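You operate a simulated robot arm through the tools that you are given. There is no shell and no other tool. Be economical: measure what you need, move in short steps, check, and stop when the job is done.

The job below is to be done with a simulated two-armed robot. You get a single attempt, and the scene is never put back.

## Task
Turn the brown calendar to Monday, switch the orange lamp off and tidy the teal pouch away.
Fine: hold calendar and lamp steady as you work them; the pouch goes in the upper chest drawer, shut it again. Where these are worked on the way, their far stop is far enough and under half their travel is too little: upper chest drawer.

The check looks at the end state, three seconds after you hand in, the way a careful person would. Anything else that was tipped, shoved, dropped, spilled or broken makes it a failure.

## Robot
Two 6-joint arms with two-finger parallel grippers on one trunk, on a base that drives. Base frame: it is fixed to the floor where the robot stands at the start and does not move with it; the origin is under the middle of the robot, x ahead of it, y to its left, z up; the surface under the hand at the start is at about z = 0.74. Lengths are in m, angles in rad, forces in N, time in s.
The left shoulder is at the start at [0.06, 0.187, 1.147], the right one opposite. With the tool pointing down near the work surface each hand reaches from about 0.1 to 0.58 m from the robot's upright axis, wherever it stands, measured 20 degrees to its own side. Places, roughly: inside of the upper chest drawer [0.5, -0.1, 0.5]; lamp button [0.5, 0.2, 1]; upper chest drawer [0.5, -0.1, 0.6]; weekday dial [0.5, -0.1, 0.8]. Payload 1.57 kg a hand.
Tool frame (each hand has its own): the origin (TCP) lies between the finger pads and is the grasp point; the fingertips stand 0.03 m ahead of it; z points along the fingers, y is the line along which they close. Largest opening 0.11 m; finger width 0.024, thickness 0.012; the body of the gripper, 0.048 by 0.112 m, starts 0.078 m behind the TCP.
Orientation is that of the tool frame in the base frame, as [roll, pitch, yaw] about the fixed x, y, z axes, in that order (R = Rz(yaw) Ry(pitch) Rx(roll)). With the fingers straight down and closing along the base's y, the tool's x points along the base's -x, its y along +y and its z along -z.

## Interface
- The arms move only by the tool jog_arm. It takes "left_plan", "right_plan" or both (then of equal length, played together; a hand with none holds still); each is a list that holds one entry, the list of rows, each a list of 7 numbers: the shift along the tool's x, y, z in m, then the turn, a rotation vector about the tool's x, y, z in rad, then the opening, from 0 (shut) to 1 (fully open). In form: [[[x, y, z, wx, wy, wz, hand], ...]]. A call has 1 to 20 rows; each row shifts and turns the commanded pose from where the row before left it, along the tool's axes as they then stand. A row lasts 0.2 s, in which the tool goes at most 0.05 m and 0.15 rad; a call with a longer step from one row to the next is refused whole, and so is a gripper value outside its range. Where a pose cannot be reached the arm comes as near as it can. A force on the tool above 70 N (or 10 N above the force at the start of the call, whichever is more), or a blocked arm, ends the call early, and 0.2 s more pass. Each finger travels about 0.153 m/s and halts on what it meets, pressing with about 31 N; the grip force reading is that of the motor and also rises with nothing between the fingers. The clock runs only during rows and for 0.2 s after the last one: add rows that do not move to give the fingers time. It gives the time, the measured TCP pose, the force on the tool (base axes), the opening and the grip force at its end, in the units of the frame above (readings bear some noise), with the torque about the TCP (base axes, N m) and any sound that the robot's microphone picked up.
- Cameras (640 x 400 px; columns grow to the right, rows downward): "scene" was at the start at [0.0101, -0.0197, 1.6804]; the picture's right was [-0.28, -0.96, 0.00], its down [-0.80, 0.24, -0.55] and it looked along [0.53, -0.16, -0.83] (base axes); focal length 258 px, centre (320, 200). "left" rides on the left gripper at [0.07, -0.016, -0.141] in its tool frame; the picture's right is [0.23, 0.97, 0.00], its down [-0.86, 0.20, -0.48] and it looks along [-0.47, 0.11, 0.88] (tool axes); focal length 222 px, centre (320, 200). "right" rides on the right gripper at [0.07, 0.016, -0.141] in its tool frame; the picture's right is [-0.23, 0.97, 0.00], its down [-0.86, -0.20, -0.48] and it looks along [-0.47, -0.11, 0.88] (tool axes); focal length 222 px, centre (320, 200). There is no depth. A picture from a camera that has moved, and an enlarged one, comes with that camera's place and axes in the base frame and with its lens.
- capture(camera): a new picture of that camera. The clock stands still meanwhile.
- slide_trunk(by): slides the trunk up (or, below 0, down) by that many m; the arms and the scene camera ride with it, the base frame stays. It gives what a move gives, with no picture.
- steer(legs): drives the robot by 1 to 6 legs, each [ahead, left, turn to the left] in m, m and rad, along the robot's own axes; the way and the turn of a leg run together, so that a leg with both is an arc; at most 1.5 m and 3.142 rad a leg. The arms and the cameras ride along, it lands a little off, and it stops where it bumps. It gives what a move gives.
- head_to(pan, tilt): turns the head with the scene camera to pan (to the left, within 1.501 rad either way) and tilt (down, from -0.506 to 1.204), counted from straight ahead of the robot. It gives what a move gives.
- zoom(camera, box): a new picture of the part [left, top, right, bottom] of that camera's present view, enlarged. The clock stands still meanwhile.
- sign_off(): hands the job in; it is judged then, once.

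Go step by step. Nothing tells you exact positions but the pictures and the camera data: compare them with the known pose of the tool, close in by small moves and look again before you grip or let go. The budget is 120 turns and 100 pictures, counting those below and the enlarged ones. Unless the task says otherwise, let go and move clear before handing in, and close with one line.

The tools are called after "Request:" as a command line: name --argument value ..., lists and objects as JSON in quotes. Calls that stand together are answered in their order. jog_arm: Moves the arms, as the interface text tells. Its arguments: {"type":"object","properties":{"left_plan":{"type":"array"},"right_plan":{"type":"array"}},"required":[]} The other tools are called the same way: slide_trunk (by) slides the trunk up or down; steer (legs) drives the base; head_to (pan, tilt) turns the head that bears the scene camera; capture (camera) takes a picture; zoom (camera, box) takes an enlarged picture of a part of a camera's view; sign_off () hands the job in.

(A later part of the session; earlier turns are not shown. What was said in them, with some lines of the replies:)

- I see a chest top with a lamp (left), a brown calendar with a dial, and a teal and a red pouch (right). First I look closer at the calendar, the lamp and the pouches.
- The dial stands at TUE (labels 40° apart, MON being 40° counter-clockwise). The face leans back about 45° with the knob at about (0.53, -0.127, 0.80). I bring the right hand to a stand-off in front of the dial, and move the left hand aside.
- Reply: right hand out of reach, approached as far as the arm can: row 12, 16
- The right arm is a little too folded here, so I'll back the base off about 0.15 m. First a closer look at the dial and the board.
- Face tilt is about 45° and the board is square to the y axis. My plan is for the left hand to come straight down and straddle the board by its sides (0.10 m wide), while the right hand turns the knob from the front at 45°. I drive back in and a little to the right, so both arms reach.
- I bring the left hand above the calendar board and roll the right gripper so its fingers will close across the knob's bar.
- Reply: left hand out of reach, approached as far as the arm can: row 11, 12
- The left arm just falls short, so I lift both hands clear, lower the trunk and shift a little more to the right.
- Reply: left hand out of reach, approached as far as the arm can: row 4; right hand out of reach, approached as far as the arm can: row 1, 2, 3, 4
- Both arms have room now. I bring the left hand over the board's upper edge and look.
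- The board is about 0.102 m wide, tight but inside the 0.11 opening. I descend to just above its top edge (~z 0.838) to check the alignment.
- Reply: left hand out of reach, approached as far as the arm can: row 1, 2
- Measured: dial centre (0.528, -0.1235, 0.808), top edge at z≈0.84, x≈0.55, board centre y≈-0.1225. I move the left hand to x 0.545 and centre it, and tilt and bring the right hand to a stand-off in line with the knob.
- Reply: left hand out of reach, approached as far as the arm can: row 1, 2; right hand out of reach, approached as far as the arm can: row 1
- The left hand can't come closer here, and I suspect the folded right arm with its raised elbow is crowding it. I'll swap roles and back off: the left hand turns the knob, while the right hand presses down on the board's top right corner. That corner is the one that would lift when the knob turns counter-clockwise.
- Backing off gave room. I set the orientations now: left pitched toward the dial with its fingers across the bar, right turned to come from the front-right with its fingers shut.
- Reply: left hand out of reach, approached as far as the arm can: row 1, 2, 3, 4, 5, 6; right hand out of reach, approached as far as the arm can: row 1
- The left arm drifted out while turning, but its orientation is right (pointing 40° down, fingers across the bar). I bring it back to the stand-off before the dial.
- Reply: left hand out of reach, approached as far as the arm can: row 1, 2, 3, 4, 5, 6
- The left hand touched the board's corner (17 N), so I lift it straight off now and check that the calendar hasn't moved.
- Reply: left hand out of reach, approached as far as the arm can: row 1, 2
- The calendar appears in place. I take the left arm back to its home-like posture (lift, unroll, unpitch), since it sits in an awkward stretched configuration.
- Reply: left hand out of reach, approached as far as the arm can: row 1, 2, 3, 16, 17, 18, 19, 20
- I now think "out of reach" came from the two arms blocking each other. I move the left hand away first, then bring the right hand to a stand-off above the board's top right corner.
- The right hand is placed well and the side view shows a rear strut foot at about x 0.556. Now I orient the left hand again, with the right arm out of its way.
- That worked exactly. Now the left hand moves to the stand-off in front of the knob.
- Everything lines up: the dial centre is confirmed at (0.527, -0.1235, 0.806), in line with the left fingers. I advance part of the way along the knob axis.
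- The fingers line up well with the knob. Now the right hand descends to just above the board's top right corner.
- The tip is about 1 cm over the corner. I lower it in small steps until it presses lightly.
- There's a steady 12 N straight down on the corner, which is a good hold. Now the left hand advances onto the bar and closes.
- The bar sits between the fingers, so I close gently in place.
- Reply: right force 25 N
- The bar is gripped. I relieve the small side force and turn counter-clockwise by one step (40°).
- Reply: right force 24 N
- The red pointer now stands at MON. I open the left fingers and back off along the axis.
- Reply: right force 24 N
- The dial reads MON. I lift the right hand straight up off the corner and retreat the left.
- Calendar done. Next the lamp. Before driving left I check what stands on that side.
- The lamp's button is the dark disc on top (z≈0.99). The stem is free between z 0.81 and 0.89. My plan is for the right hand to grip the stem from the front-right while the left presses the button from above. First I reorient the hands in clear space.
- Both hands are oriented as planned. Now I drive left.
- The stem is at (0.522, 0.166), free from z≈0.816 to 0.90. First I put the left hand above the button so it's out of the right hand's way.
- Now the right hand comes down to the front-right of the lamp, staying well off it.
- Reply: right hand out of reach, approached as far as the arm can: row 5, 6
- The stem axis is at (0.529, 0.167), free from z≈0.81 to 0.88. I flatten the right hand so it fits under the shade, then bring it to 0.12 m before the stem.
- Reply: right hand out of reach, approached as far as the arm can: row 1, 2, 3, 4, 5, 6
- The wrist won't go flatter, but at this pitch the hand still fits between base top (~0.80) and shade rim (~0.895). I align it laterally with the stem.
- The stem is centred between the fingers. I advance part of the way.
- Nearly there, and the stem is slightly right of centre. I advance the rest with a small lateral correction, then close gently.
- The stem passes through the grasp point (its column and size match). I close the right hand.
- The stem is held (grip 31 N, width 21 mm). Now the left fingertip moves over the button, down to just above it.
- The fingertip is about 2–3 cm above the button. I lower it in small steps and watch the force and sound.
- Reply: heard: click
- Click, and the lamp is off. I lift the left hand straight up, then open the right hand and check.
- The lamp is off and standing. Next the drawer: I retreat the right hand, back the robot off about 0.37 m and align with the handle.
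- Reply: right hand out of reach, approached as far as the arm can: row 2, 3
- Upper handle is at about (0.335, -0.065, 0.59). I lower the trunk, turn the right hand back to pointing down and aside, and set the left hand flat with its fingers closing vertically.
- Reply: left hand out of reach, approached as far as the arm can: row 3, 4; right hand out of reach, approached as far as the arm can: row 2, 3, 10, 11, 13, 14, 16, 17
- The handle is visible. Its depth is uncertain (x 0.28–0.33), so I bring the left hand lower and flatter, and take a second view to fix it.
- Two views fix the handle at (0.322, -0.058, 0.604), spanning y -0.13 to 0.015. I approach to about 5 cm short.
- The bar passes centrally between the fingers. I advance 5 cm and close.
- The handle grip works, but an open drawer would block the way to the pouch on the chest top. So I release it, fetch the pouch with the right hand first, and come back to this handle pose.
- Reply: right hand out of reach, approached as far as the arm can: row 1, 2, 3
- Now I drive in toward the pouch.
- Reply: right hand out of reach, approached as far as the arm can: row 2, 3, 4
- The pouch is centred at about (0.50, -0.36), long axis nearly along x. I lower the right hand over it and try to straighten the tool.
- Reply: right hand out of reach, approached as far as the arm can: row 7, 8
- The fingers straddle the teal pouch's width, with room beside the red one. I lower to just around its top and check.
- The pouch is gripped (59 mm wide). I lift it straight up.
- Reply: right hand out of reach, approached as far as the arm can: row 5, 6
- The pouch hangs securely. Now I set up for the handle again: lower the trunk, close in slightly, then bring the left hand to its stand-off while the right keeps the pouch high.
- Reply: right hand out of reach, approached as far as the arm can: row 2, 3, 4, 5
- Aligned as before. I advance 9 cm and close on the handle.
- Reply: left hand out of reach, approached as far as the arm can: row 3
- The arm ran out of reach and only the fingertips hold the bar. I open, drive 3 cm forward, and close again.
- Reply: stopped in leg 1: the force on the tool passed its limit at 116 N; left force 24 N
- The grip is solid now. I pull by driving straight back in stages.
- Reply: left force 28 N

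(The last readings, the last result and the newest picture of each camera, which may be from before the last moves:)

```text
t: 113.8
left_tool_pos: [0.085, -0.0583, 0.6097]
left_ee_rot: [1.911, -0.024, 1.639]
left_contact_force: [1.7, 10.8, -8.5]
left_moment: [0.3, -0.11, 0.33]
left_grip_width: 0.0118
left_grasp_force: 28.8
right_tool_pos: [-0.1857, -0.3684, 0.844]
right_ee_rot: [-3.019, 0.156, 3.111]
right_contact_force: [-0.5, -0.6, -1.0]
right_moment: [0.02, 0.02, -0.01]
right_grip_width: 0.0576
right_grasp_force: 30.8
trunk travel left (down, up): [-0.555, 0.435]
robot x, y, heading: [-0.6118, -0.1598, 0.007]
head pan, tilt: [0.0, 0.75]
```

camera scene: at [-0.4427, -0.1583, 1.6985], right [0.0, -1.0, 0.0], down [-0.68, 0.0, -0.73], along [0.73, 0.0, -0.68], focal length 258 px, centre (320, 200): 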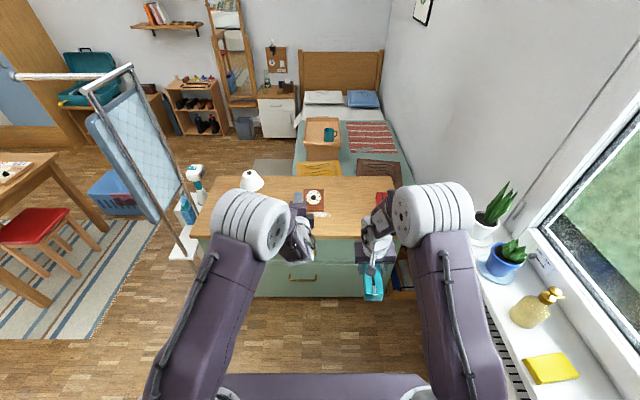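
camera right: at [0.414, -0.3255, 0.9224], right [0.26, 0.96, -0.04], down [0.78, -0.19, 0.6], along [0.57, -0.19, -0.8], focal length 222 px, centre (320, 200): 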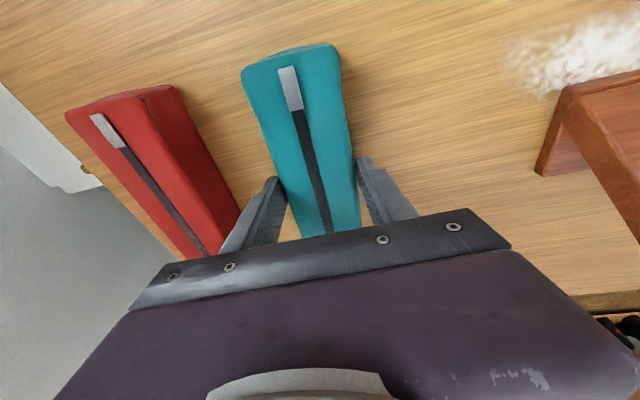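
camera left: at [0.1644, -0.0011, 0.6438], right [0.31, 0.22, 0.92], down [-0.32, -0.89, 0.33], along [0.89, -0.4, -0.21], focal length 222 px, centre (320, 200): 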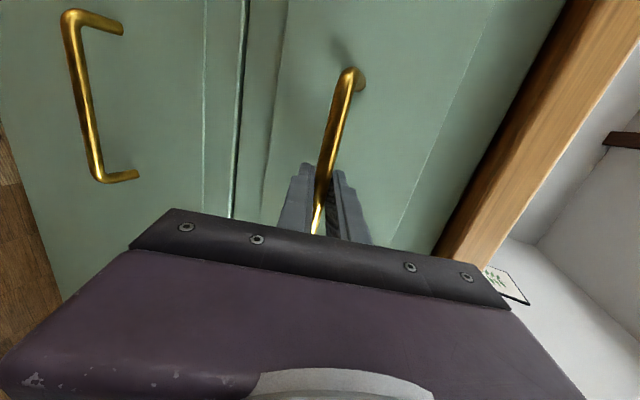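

Opened 22 cm. I pull further by arm, gently, to find the far stop.

Request:
jog_arm --left_plan '[[[0.0013, -0.0066, -0.0188, 0, 0, 0, 0], [0.0013, -0.0066, -0.0188, 0, 0, 0, 0], [0.0013, -0.0066, -0.0188, 0, 0, 0, 0], [0.0013, -0.0066, -0.0188, 0, 0, 0, 0], [0, 0, 0, 0, 0, 0, 0]]]'

Request:
head_to --pan 0.0 --tilt 1.0

Request:
capture --camera "scene"

```text
t: 115.0
left_tool_pos: [0.0052, -0.0595, 0.6104]
left_ee_rot: [1.911, -0.026, 1.641]
left_contact_force: [-2.1, 3.0, -1.9]
left_moment: [0.24, -0.01, 0.21]
left_grip_width: 0.0121
left_grasp_force: 29.2
right_tool_pos: [-0.1854, -0.3695, 0.8453]
right_ee_rot: [-3.019, 0.157, 3.11]
right_contact_force: [0.3, 0.1, -1.5]
right_moment: [0.01, 0.01, 0.01]
right_grip_width: 0.0574
right_grasp_force: 31.1
trunk travel left (down, up): [-0.555, 0.435]
robot x, y, heading: [-0.609, -0.1607, 0.007]
head pan, tilt: [0.0, 0.75]
```

```text
t: 115.7
left_tool_pos: [0.0059, -0.0587, 0.6091]
left_ee_rot: [1.911, -0.026, 1.64]
left_contact_force: [-1.7, 5.1, -3.5]
left_moment: [0.16, 0.06, 0.12]
left_grip_width: 0.0119
left_grasp_force: 29.4
right_tool_pos: [-0.1855, -0.3679, 0.8446]
right_ee_rot: [-3.019, 0.157, 3.11]
right_contact_force: [0.2, 1.5, -1.4]
right_moment: [0.0, 0.02, -0.04]
right_grip_width: 0.0572
right_grasp_force: 31.2
trunk travel left (down, up): [-0.555, 0.435]
robot x, y, heading: [-0.611, -0.1584, 0.005]
head pan, tilt: [0.0, 1.0]
```

```text
21 pictures are left
camera scene: at [-0.6005, -0.158, 1.4594], right [0.0, -1.0, 0.0], down [-0.84, 0.0, -0.54], along [0.54, 0.0, -0.84], focal length 258 px, centre (320, 200)
```

scene: 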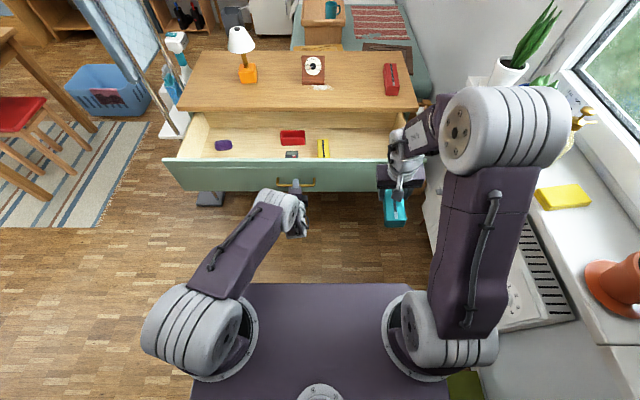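

The drawer is open about 0.30 m, with a few things in it; the right part (y -0.20 to -0.45) is free for the pouch. I release the handle, retreat and raise the left hand.

Request:
jog_arm --left_plan '[[[0, 0, 0, 0, 0, 0, 0.2], [0, 0, 0, 0, 0, 0, 0.45], [0, 0, 0, 0, 0, 0, 0.5], [0, 0, -0.03, 0, 0, 0, 0.5], [0, 0, -0.03, 0, 0, 0, 0.5], [0, 0, -0.03, 0, 0, 0, 0.5], [0.001, 0.0378, -0.0131, 0, 0, 0, 0.5], [0.001, 0.0378, -0.0131, 0, 0, 0, 0.5], [0.001, 0.0378, -0.0131, 0, 0, 0, 0.5], [0.001, 0.0378, -0.0131, 0, 0, 0, 0.5], [0.001, 0.0378, -0.0131, 0, 0, 0, 0.5], [0.001, 0.0378, -0.0131, 0, 0, 0, 0.5], [0.001, 0.0378, -0.0131, 0, 0, 0, 0.5], [0.001, 0.0378, -0.0131, 0, 0, 0, 0.5]]]'

Request:
slide_trunk --by 0.1

Request:
capture --camera "scene"

```text
t: 118.7
left_tool_pos: [-0.0783, -0.0661, 0.9624]
left_ee_rot: [1.909, -0.026, 1.638]
left_contact_force: [-0.8, 0.6, 0.3]
left_moment: [-0.02, -0.03, 0.02]
left_grip_width: 0.0547
left_grasp_force: 0.0
right_tool_pos: [-0.1878, -0.3686, 0.8451]
right_ee_rot: [-3.02, 0.158, 3.113]
right_contact_force: [-0.5, -0.1, -1.3]
right_moment: [0.0, 0.01, 0.03]
right_grip_width: 0.0574
right_grasp_force: 31.2
trunk travel left (down, up): [-0.555, 0.435]
robot x, y, heading: [-0.6127, -0.16, 0.004]
head pan, tilt: [0.0, 1.0]
```

```text
t: 120.1
left_tool_pos: [-0.0769, -0.0667, 1.0604]
left_ee_rot: [1.911, -0.026, 1.64]
left_contact_force: [-0.2, 0.9, -0.6]
left_moment: [0.04, -0.03, -0.01]
left_grip_width: 0.0551
left_grasp_force: 0.1
right_tool_pos: [-0.1852, -0.3692, 0.9457]
right_ee_rot: [-3.018, 0.156, 3.111]
right_contact_force: [0.0, -0.5, -1.9]
right_moment: [0.01, 0.03, -0.01]
right_grip_width: 0.0573
right_grasp_force: 31.2
trunk travel left (down, up): [-0.655, 0.335]
robot x, y, heading: [-0.6129, -0.1599, 0.005]
head pan, tilt: [0.0, 1.0]
```

```text
20 pictures are left
camera scene: at [-0.6007, -0.1587, 1.5594], right [0.0, -1.0, 0.0], down [-0.84, 0.0, -0.54], along [0.54, 0.0, -0.84], focal length 258 px, centre (320, 200)
```

scene: 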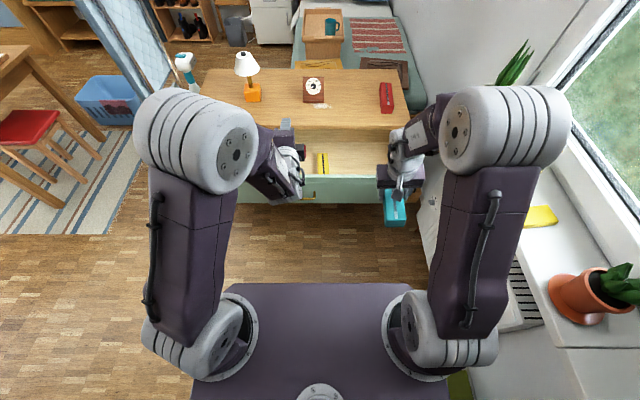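

Now I drive forward so the pouch hangs over the drawer's free right part.

Request:
steer --legs '[[0.28, 0, 0]]'

Request:
jog_arm --right_plan '[[[-0.022, 0.01, -0.003, 0, 0, 0, 0], [-0.022, 0.01, -0.003, 0, 0, 0, 0], [-0.022, 0.01, -0.003, 0, 0, 0, 0], [-0.022, 0.01, -0.003, 0, 0, 0, 0], [0, 0, 0, 0, 0, 0, 0]]]'

Request:
capture --camera "right"

Request:
capture --camera "scene"

```text
t: 122.0
left_tool_pos: [0.2018, -0.0668, 1.0614]
left_ee_rot: [1.909, -0.027, 1.639]
left_contact_force: [-0.8, 0.2, -0.5]
left_moment: [-0.02, -0.03, -0.02]
left_grip_width: 0.055
left_grasp_force: 0.1
right_tool_pos: [0.0928, -0.3689, 0.9456]
right_ee_rot: [-3.02, 0.157, 3.11]
right_contact_force: [-0.4, -0.4, -1.8]
right_moment: [0.01, 0.01, 0.03]
right_grip_width: 0.0575
right_grasp_force: 31.0
trunk travel left (down, up): [-0.655, 0.335]
robot x, y, heading: [-0.3315, -0.1598, 0.0]
head pan, tilt: [0.0, 1.0]
```

```text
t: 123.2
left_tool_pos: [0.2023, -0.0666, 1.0612]
left_ee_rot: [1.909, -0.026, 1.638]
left_contact_force: [0.6, 0.6, 0.6]
left_moment: [-0.04, 0.02, 0.01]
left_grip_width: 0.0549
left_grasp_force: 0.2
right_tool_pos: [0.1624, -0.3231, 0.9455]
right_ee_rot: [-2.995, 0.171, 3.111]
right_contact_force: [-1.0, 0.7, -2.7]
right_moment: [-0.01, -0.01, -0.01]
right_grip_width: 0.0574
right_grasp_force: 31.0
right hand out of reach, approached as far as the arm can: row 2, 3, 4
trunk travel left (down, up): [-0.655, 0.335]
robot x, y, heading: [-0.3334, -0.1594, 0.005]
head pan, tilt: [0.0, 1.0]
```

```text
19 pictures are left
camera right: at [0.0701, -0.2844, 1.0702], right [0.28, 0.96, -0.1], down [0.75, -0.15, 0.64], along [0.6, -0.25, -0.76], focal length 222 px, centre (320, 200)
```

right: 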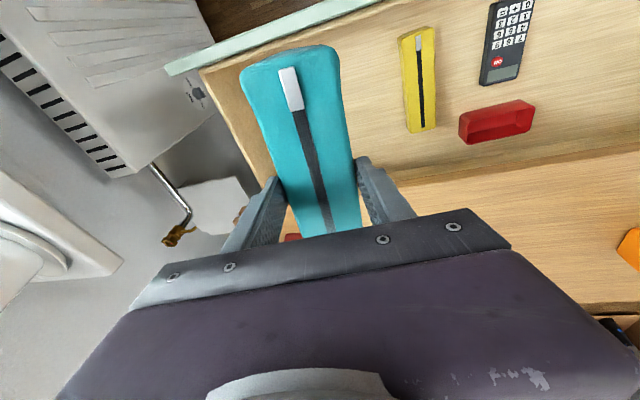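

```text
18 pictures are left
camera scene: at [-0.3226, -0.1581, 1.5594], right [0.0, -1.0, 0.0], down [-0.84, 0.0, -0.54], along [0.54, 0.0, -0.84], focal length 258 px, centre (320, 200)
```

scene: 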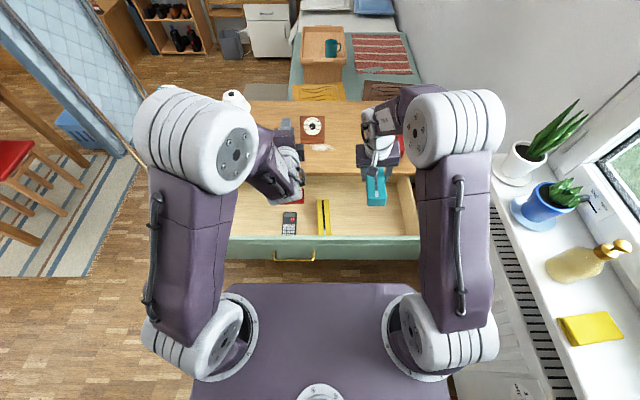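

The free spot lies at x 0.10–0.30, y -0.20 to -0.49. I lower the pouch into it, straightening the tool on the way.

Request:
jog_arm --right_plan '[[[0.0016, 0.003, 0.042, 0, 0, 0, 0], [0.0016, 0.003, 0.042, 0, 0, 0, 0], [0.0016, 0.003, 0.042, 0, 0, 0, 0], [0.0016, 0.003, 0.042, 0, 0, 0, 0], [0, 0, 0, -0.07, 0.08, 0, 0], [0, 0, 0, -0.07, 0.08, 0, 0], [0, 0, 0, 0, 0, 0, 0]]]'

Request:
capture --camera "scene"

```text
t: 124.8
left_tool_pos: [0.2019, -0.0665, 1.0612]
left_ee_rot: [1.91, -0.028, 1.639]
left_contact_force: [0.1, -1.2, 0.0]
left_moment: [0.02, 0.0, 0.0]
left_grip_width: 0.0549
left_grasp_force: 0.0
right_tool_pos: [0.1763, -0.3328, 0.7767]
right_ee_rot: [-3.046, 0.122, 3.106]
right_contact_force: [-0.4, -0.1, -1.8]
right_moment: [0.02, 0.01, -0.02]
right_grip_width: 0.0576
right_grasp_force: 30.8
right hand out of reach, approached as far as the arm can: row 5, 6
trunk travel left (down, up): [-0.655, 0.335]
robot x, y, heading: [-0.3337, -0.1588, 0.005]
head pan, tilt: [0.0, 1.0]
```

```text
17 pictures are left
camera scene: at [-0.3222, -0.1579, 1.5594], right [0.0, -1.0, 0.0], down [-0.84, 0.0, -0.54], along [0.54, 0.0, -0.84], focal length 258 px, centre (320, 200)
```

scene: 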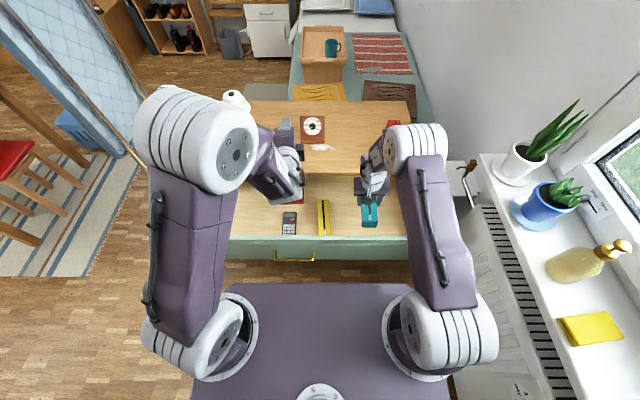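

The pouch's near end is too close to the drawer front, so I shift 4 cm inward first and then lower.

Request:
jog_arm --right_plan '[[[-0.021, 0, 0.0025, 0, 0, 0, 0], [-0.021, 0, 0.0025, 0, 0, 0, 0], [0.005, 0.0035, 0.039, 0, 0, 0, 0], [0.005, 0.0035, 0.039, 0, 0, 0, 0], [0, 0, 0, 0, 0, 0, 0]]]'

Request:
capture --camera "right"

Request:
zoom --camera "scene" --box '[270, 140, 450, 270]'

```text
t: 126.0
left_tool_pos: [0.2019, -0.0668, 1.0612]
left_ee_rot: [1.91, -0.027, 1.637]
left_contact_force: [0.4, -0.2, 0.7]
left_moment: [-0.01, 0.01, 0.0]
left_grip_width: 0.055
left_grasp_force: 0.0
right_tool_pos: [0.1987, -0.333, 0.6932]
right_ee_rot: [-3.037, 0.129, 3.109]
right_contact_force: [-0.6, -0.5, -1.9]
right_moment: [-0.02, 0.0, -0.01]
right_grip_width: 0.0571
right_grasp_force: 31.0
right hand out of reach, approached as far as the arm can: row 1, 2
trunk travel left (down, up): [-0.655, 0.335]
robot x, y, heading: [-0.334, -0.1597, 0.004]
head pan, tilt: [0.0, 1.0]
```

```text
16 pictures are left
camera right: at [0.113, -0.2994, 0.8228], right [0.27, 0.96, -0.07], down [0.78, -0.18, 0.6], along [0.57, -0.22, -0.79], focal length 222 px, centre (320, 200)
```

right: 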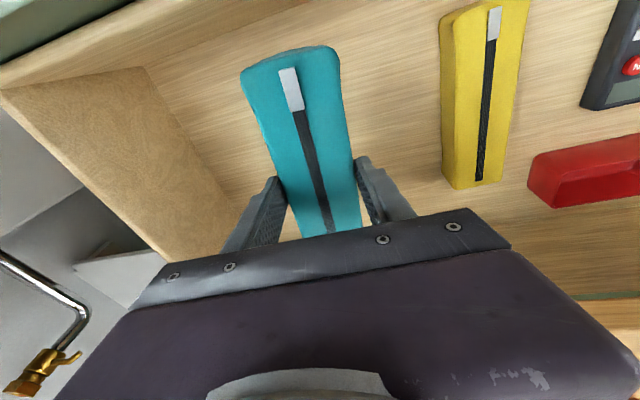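

```text
3.08 times, centred on (360, 205) of scene
camera zoom: at [-0.3231, -0.1575, 1.5594], right [0.0, -1.0, 0.0], down [-0.84, 0.0, -0.54], along [0.54, 0.0, -0.84], focal length 795 px, centre (197, 185)
```

zoom: 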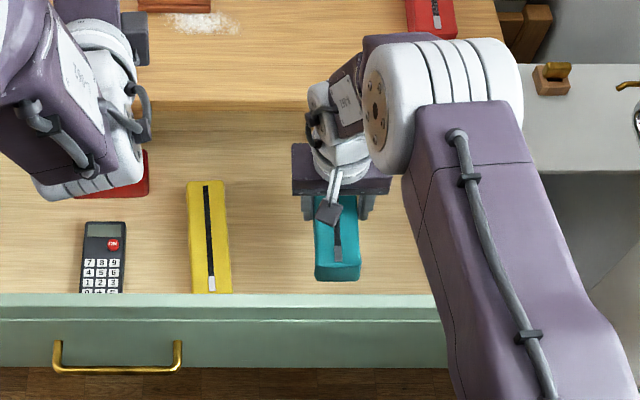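

The pouch clears the front panel by about 3 cm. I lower straight down in steps until it touches the floor of the drawer.

Request:
jog_arm --right_plan '[[[0.0038, 0.003, 0.0295, 0, 0, 0, 0], [0.0038, 0.003, 0.0295, 0, 0, 0, 0], [0.0013, 0.001, 0.0098, 0, 0, 0, 0], [0.0013, 0.001, 0.0098, 0, 0, 0, 0], [0, 0, 0, 0, 0, 0, 0]]]'

Request:
zoom --camera "scene" --box '[270, 140, 450, 270]'

```text
t: 127.2
left_tool_pos: [0.2019, -0.0658, 1.0605]
left_ee_rot: [1.91, -0.027, 1.638]
left_contact_force: [0.4, -0.1, -1.3]
left_moment: [0.01, 0.0, 0.0]
left_grip_width: 0.0551
left_grasp_force: 0.0
right_tool_pos: [0.1922, -0.3332, 0.6154]
right_ee_rot: [-3.037, 0.129, 3.107]
right_contact_force: [0.6, -0.3, -1.2]
right_moment: [-0.02, 0.02, 0.0]
right_grip_width: 0.0573
right_grasp_force: 30.8
right hand out of reach, approached as far as the arm can: row 2, 4
trunk travel left (down, up): [-0.655, 0.335]
robot x, y, heading: [-0.3347, -0.1591, -0.001]
head pan, tilt: [0.0, 1.0]
```

```text
3.08 times, centred on (360, 205) of scene
camera zoom: at [-0.3224, -0.1577, 1.5594], right [0.0, -1.0, 0.0], down [-0.84, 0.0, -0.54], along [0.54, 0.0, -0.84], focal length 795 px, centre (197, 185)
```

zoom: 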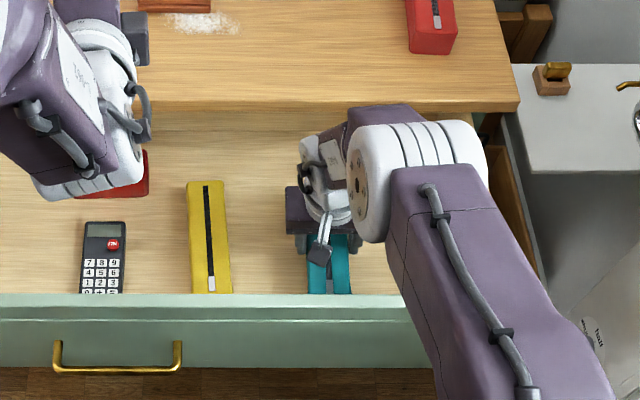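

The arm is at its lower reach, so I lower the trunk a little to set the pouch down.

Request:
slide_trunk --by -0.03

Request:
jog_arm --right_plan '[[[-0.01, 0, 0.001, 0, 0, 0, 0], [0, 0, 0, 0, 0, 0, 0]]]'

```text
t: 128.0
left_tool_pos: [0.2006, -0.0656, 1.0314]
left_ee_rot: [1.91, -0.026, 1.638]
left_contact_force: [0.0, 0.5, 0.4]
left_moment: [0.02, 0.03, -0.02]
left_grip_width: 0.0552
left_grasp_force: 0.2
right_tool_pos: [0.1923, -0.333, 0.5871]
right_ee_rot: [-3.038, 0.133, 3.109]
right_contact_force: [-1.5, -1.4, 9.1]
right_moment: [0.09, -0.93, -0.05]
right_grip_width: 0.0577
right_grasp_force: 30.8
trunk travel left (down, up): [-0.625, 0.365]
robot x, y, heading: [-0.3359, -0.1599, 0.006]
head pan, tilt: [0.0, 1.0]
```

```text
t: 128.6
left_tool_pos: [0.2019, -0.0664, 1.0309]
left_ee_rot: [1.908, -0.025, 1.64]
left_contact_force: [-0.3, 0.1, 0.2]
left_moment: [0.02, 0.0, 0.01]
left_grip_width: 0.0553
left_grasp_force: 0.1
right_tool_pos: [0.1984, -0.332, 0.5871]
right_ee_rot: [-3.031, 0.137, 3.109]
right_contact_force: [-2.2, 3.3, 4.6]
right_moment: [0.36, 0.59, -0.17]
right_grip_width: 0.0572
right_grasp_force: 31.1
trunk travel left (down, up): [-0.625, 0.365]
robot x, y, heading: [-0.3294, -0.1556, 0.004]
head pan, tilt: [0.0, 1.0]
```

The pouch rests on the drawer floor (force reading up). I open and lift the hand out.

Request:
jog_arm --right_plan '[[[0, 0, 0, 0, 0, 0, 0.6], [0, 0, 0, 0, 0, 0, 0.75], [0, 0, 0, 0, 0, 0, 0.75], [0, 0, -0.015, 0, 0, 0, 0.75], [0, 0, -0.03, 0, 0, 0, 0.75], [0, 0, -0.04, 0, 0, 0, 0.75], [0, 0, -0.04, 0, 0, 0, 0.75], [0, 0, -0.04, 0, 0, 0, 0.75], [0, 0, -0.04, 0, 0, 0, 0.75], [0, 0, -0.04, 0, 0, 0, 0.5]]]'

Request:
capture --camera "scene"

```text
t: 130.8
left_tool_pos: [0.2009, -0.0658, 1.0308]
left_ee_rot: [1.91, -0.026, 1.639]
left_contact_force: [-0.5, -0.3, -0.7]
left_moment: [0.02, 0.01, 0.0]
left_grip_width: 0.0551
left_grasp_force: 0.1
right_tool_pos: [0.1665, -0.3055, 0.8261]
right_ee_rot: [-3.028, 0.136, 3.106]
right_contact_force: [-0.2, 0.0, -0.1]
right_moment: [0.01, 0.05, 0.04]
right_grip_width: 0.0554
right_grasp_force: 0.1
right hand out of reach, approached as far as the arm can: row 10
trunk travel left (down, up): [-0.625, 0.365]
robot x, y, heading: [-0.3339, -0.1558, 0.008]
head pan, tilt: [0.0, 1.0]
```

```text
13 pictures are left
camera scene: at [-0.324, -0.1573, 1.5294], right [0.0, -1.0, 0.0], down [-0.84, 0.0, -0.54], along [0.54, 0.0, -0.84], focal length 258 px, centre (320, 200)
```

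scene: 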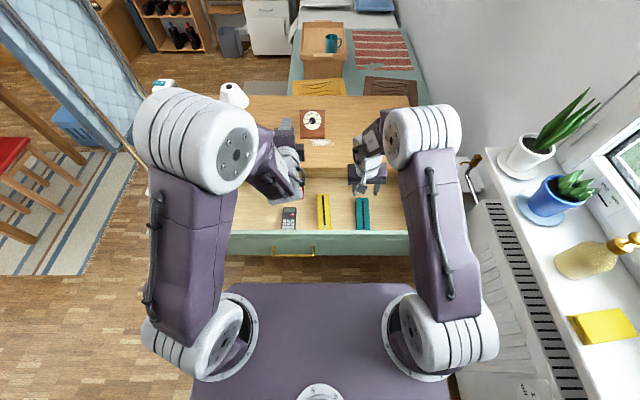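

The pouch lies flat in the drawer beside the yellow one. To close it, I back off, shut the left fingers, lower them in front of the panel above the handle, and push by driving.

Request:
steer --legs '[[-0.29, 0, 0]]'

Request:
jog_arm --left_plan '[[[-0.001, -0.0378, 0.0131, 0, 0, 0, 0], [-0.001, -0.0378, 0.0131, 0, 0, 0, 0], [-0.001, -0.0378, 0.0131, 0, 0, 0, 0], [-0.001, -0.0378, 0.0131, 0, 0, 0, 0], [-0.001, -0.0378, 0.0131, 0, 0, 0, 0], [-0.001, -0.0378, 0.0131, 0, 0, 0, 0], [-0.001, -0.0378, 0.0131, 0, 0, 0, 0], [-0.001, -0.0378, 0.0131, 0, 0, 0, 0], [-0.001, -0.0378, 0.0131, 0, 0, 0, 0], [0, 0, 0, 0, 0, 0, 0]]]'

Request:
capture --camera "left"

```text
t: 132.8
left_tool_pos: [-0.0874, -0.0671, 1.0309]
left_ee_rot: [1.91, -0.027, 1.638]
left_contact_force: [0.0, 0.1, 0.1]
left_moment: [-0.02, 0.0, 0.0]
left_grip_width: 0.0548
left_grasp_force: 0.0
right_tool_pos: [-0.1247, -0.307, 0.8267]
right_ee_rot: [-3.029, 0.135, 3.106]
right_contact_force: [-0.5, 0.0, -1.5]
right_moment: [0.0, -0.01, 0.0]
right_grip_width: 0.0551
right_grasp_force: 0.0
trunk travel left (down, up): [-0.625, 0.365]
robot x, y, heading: [-0.6238, -0.1593, 0.006]
head pan, tilt: [0.0, 1.0]
```

```text
t: 135.0
left_tool_pos: [-0.0918, -0.0675, 0.6713]
left_ee_rot: [1.908, -0.026, 1.639]
left_contact_force: [-0.1, -0.3, -0.1]
left_moment: [0.0, 0.0, -0.02]
left_grip_width: 0.0
left_grasp_force: 21.4
right_tool_pos: [-0.1221, -0.308, 0.8247]
right_ee_rot: [-3.027, 0.137, 3.108]
right_contact_force: [-0.1, 0.6, 0.5]
right_moment: [0.0, 0.0, 0.02]
right_grip_width: 0.0549
right_grasp_force: 0.0
trunk travel left (down, up): [-0.625, 0.365]
robot x, y, heading: [-0.6223, -0.1592, 0.002]
head pan, tilt: [0.0, 1.0]
```

```text
12 pictures are left
camera left: at [-0.2353, -0.0093, 0.7032], right [0.31, 0.22, 0.92], down [-0.33, -0.89, 0.32], along [0.89, -0.4, -0.2], focal length 222 px, centre (320, 200)
```

left: 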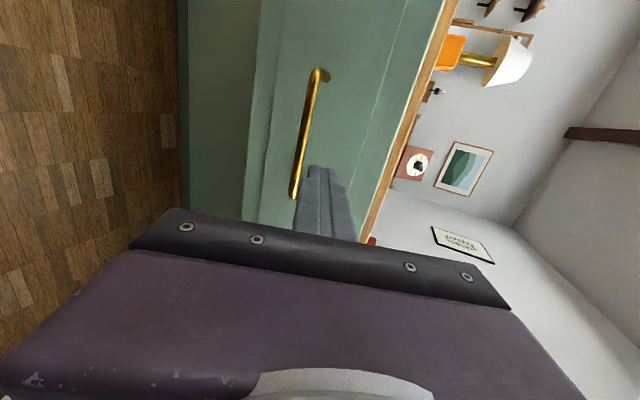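

Request:
steer --legs '[[0.22, 0, 0]]'

```text
t: 136.6
left_tool_pos: [0.127, -0.0674, 0.6691]
left_ee_rot: [1.913, -0.028, 1.637]
left_contact_force: [1.0, 0.2, 0.3]
left_moment: [0.02, -0.03, 0.02]
left_grip_width: 0.0
left_grasp_force: 21.5
right_tool_pos: [0.0958, -0.3078, 0.8258]
right_ee_rot: [-3.029, 0.136, 3.105]
right_contact_force: [-0.3, 0.6, 0.4]
right_moment: [-0.01, -0.03, -0.02]
right_grip_width: 0.0547
right_grasp_force: 0.0
trunk travel left (down, up): [-0.625, 0.365]
robot x, y, heading: [-0.4045, -0.1605, 0.006]
head pan, tilt: [0.0, 1.0]
```

Request:
capture --camera "scene"

```text
11 pictures are left
camera scene: at [-0.3938, -0.1581, 1.5294], right [0.0, -1.0, 0.0], down [-0.84, 0.0, -0.54], along [0.54, 0.0, -0.84], focal length 258 px, centre (320, 200)
```

scene: 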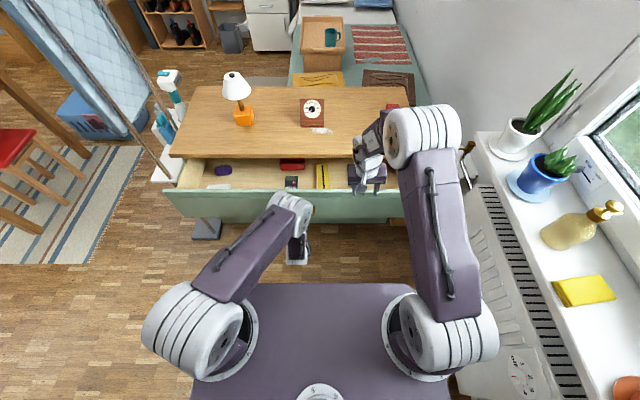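

The drawer is closing evenly. I keep pushing.

Request:
steer --legs '[[0.18, 0, 0]]'

Request:
jog_arm --left_plan '[[[-0.0007, 0.0033, 0.0094, 0, 0, 0, 0], [-0.0007, 0.0033, 0.0094, 0, 0, 0, 0], [-0.0007, 0.0033, 0.0094, 0, 0, 0, 0], [0, 0, 0, 0, 0, 0, 0]]]'

```text
t: 138.2
left_tool_pos: [0.3076, -0.0677, 0.6706]
left_ee_rot: [1.912, -0.026, 1.636]
left_contact_force: [0.1, -0.2, -0.5]
left_moment: [0.0, 0.01, 0.01]
left_grip_width: 0.0002
left_grasp_force: 21.6
right_tool_pos: [0.276, -0.3083, 0.8248]
right_ee_rot: [-3.029, 0.137, 3.107]
right_contact_force: [-0.4, 0.2, 0.2]
right_moment: [0.0, 0.02, 0.02]
right_grip_width: 0.0548
right_grasp_force: 0.0
trunk travel left (down, up): [-0.625, 0.365]
robot x, y, heading: [-0.2294, -0.1563, 0.004]
head pan, tilt: [0.0, 1.0]
```

```text
t: 139.0
left_tool_pos: [0.3214, -0.0681, 0.6712]
left_ee_rot: [1.916, -0.036, 1.632]
left_contact_force: [-37.7, -2.7, 27.6]
left_moment: [-0.28, -0.85, -0.4]
left_grip_width: 0.0003
left_grasp_force: 21.3
right_tool_pos: [0.2663, -0.3082, 0.8292]
right_ee_rot: [-3.027, 0.147, 3.107]
right_contact_force: [0.4, -0.1, -0.9]
right_moment: [0.02, 0.0, -0.01]
right_grip_width: 0.055
right_grasp_force: 0.1
trunk travel left (down, up): [-0.625, 0.365]
robot x, y, heading: [-0.2268, -0.1601, -0.004]
head pan, tilt: [0.0, 1.0]
stopped in row 4 (left hand): the force on the tool passed its limit at 81 N (the readings are from after the stop); the commanded pose is now the measured one
```

The drawer met its closed stop. I withdraw the left hand, back off and inspect.

Request:
jog_arm --left_plan '[[[0, 0, -0.02, 0, 0, 0, 0], [0, 0, -0.03, 0, 0, 0, 0], [0, 0, -0.03, 0, 0, 0, 0]]]'

Request:
steer --legs '[[-0.25, 0, 0]]'

Request:
capture --camera "left"

Request:
capture --camera "scene"

```text
t: 139.8
left_tool_pos: [0.2526, -0.0729, 0.6929]
left_ee_rot: [1.929, -0.034, 1.633]
left_contact_force: [0.4, -0.3, 0.0]
left_moment: [-0.01, 0.0, -0.02]
left_grip_width: 0.0
left_grasp_force: 21.0
right_tool_pos: [0.275, -0.3085, 0.8251]
right_ee_rot: [-3.028, 0.137, 3.107]
right_contact_force: [1.0, 0.5, 0.8]
right_moment: [0.01, 0.02, -0.03]
right_grip_width: 0.0549
right_grasp_force: 0.0
trunk travel left (down, up): [-0.625, 0.365]
robot x, y, heading: [-0.2265, -0.1621, 0.005]
head pan, tilt: [0.0, 1.0]
```

```text
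t: 141.6
left_tool_pos: [0.0019, -0.073, 0.6921]
left_ee_rot: [1.928, -0.033, 1.634]
left_contact_force: [0.0, 0.4, -0.4]
left_moment: [0.02, 0.01, 0.01]
left_grip_width: 0.0
left_grasp_force: 21.6
right_tool_pos: [0.0233, -0.3082, 0.8267]
right_ee_rot: [-3.028, 0.137, 3.106]
right_contact_force: [0.0, 0.0, 0.3]
right_moment: [0.02, 0.0, 0.01]
right_grip_width: 0.0549
right_grasp_force: 0.0
trunk travel left (down, up): [-0.625, 0.365]
robot x, y, heading: [-0.4763, -0.1583, 0.001]
head pan, tilt: [0.0, 1.0]
```

```text
10 pictures are left
camera left: at [-0.1417, -0.0148, 0.7285], right [0.33, 0.22, 0.92], down [-0.32, -0.89, 0.32], along [0.89, -0.4, -0.22], focal length 222 px, centre (320, 200)
```

left: 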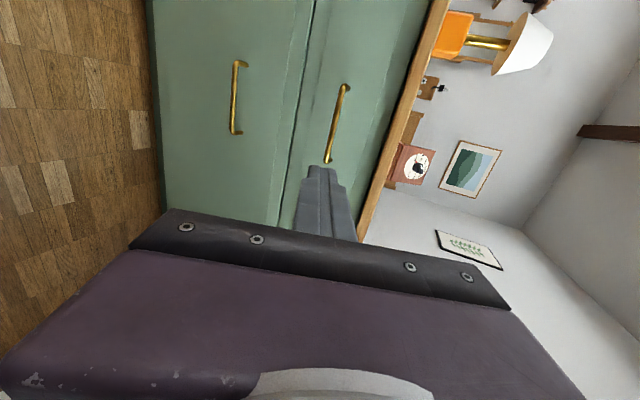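

```text
9 pictures are left
camera scene: at [-0.4667, -0.1585, 1.5294], right [0.0, -1.0, 0.0], down [-0.84, 0.0, -0.54], along [0.54, 0.0, -0.84], focal length 258 px, centre (320, 200)
```

scene: 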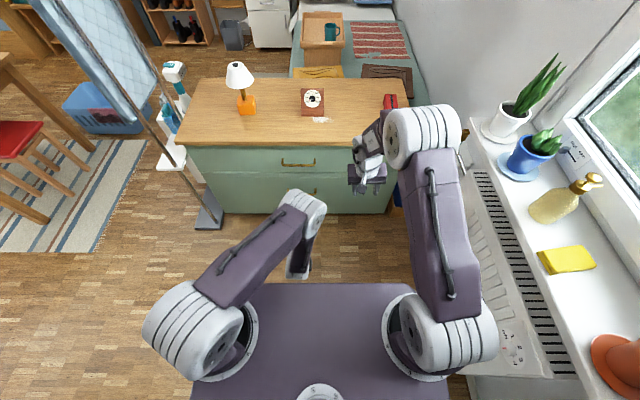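

The drawer is shut. A last close look at the dial, the lamp and the drawer gap.

Request:
zoom --camera "scene" --box '[290, 75, 340, 125]'

Request:
zoom --camera "scene" --box '[170, 50, 420, 210]'

```text
8.00 times, centred on (315, 100) of scene
camera zoom: at [-0.4667, -0.1585, 1.5294], right [0.0, -1.0, 0.0], down [-0.84, 0.0, -0.54], along [0.54, 0.0, -0.84], focal length 2068 px, centre (360, 1000)
```

zoom: 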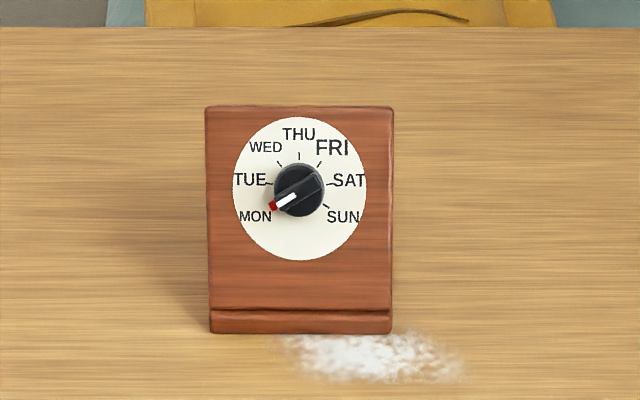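

```text
2.50 times, centred on (295, 130) of scene
camera zoom: at [-0.4667, -0.1585, 1.5294], right [0.0, -1.0, 0.0], down [-0.84, 0.0, -0.54], along [0.54, 0.0, -0.84], focal length 646 px, centre (382, 375)
```

zoom: 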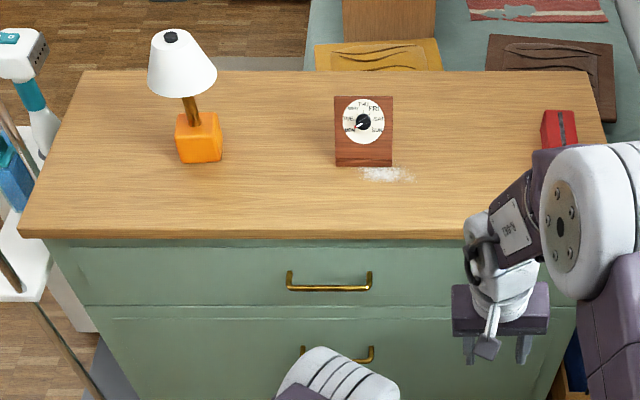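

The dial reads MON, the lamp is off and upright, and the drawer is flush shut with the pouch inside. Both hands are empty and clear.

Request:
sign_off

```text
The job is handed in.
```

The calendar is set to Monday, the orange lamp is off, and the teal pouch is in the upper chest drawer, which is shut again.
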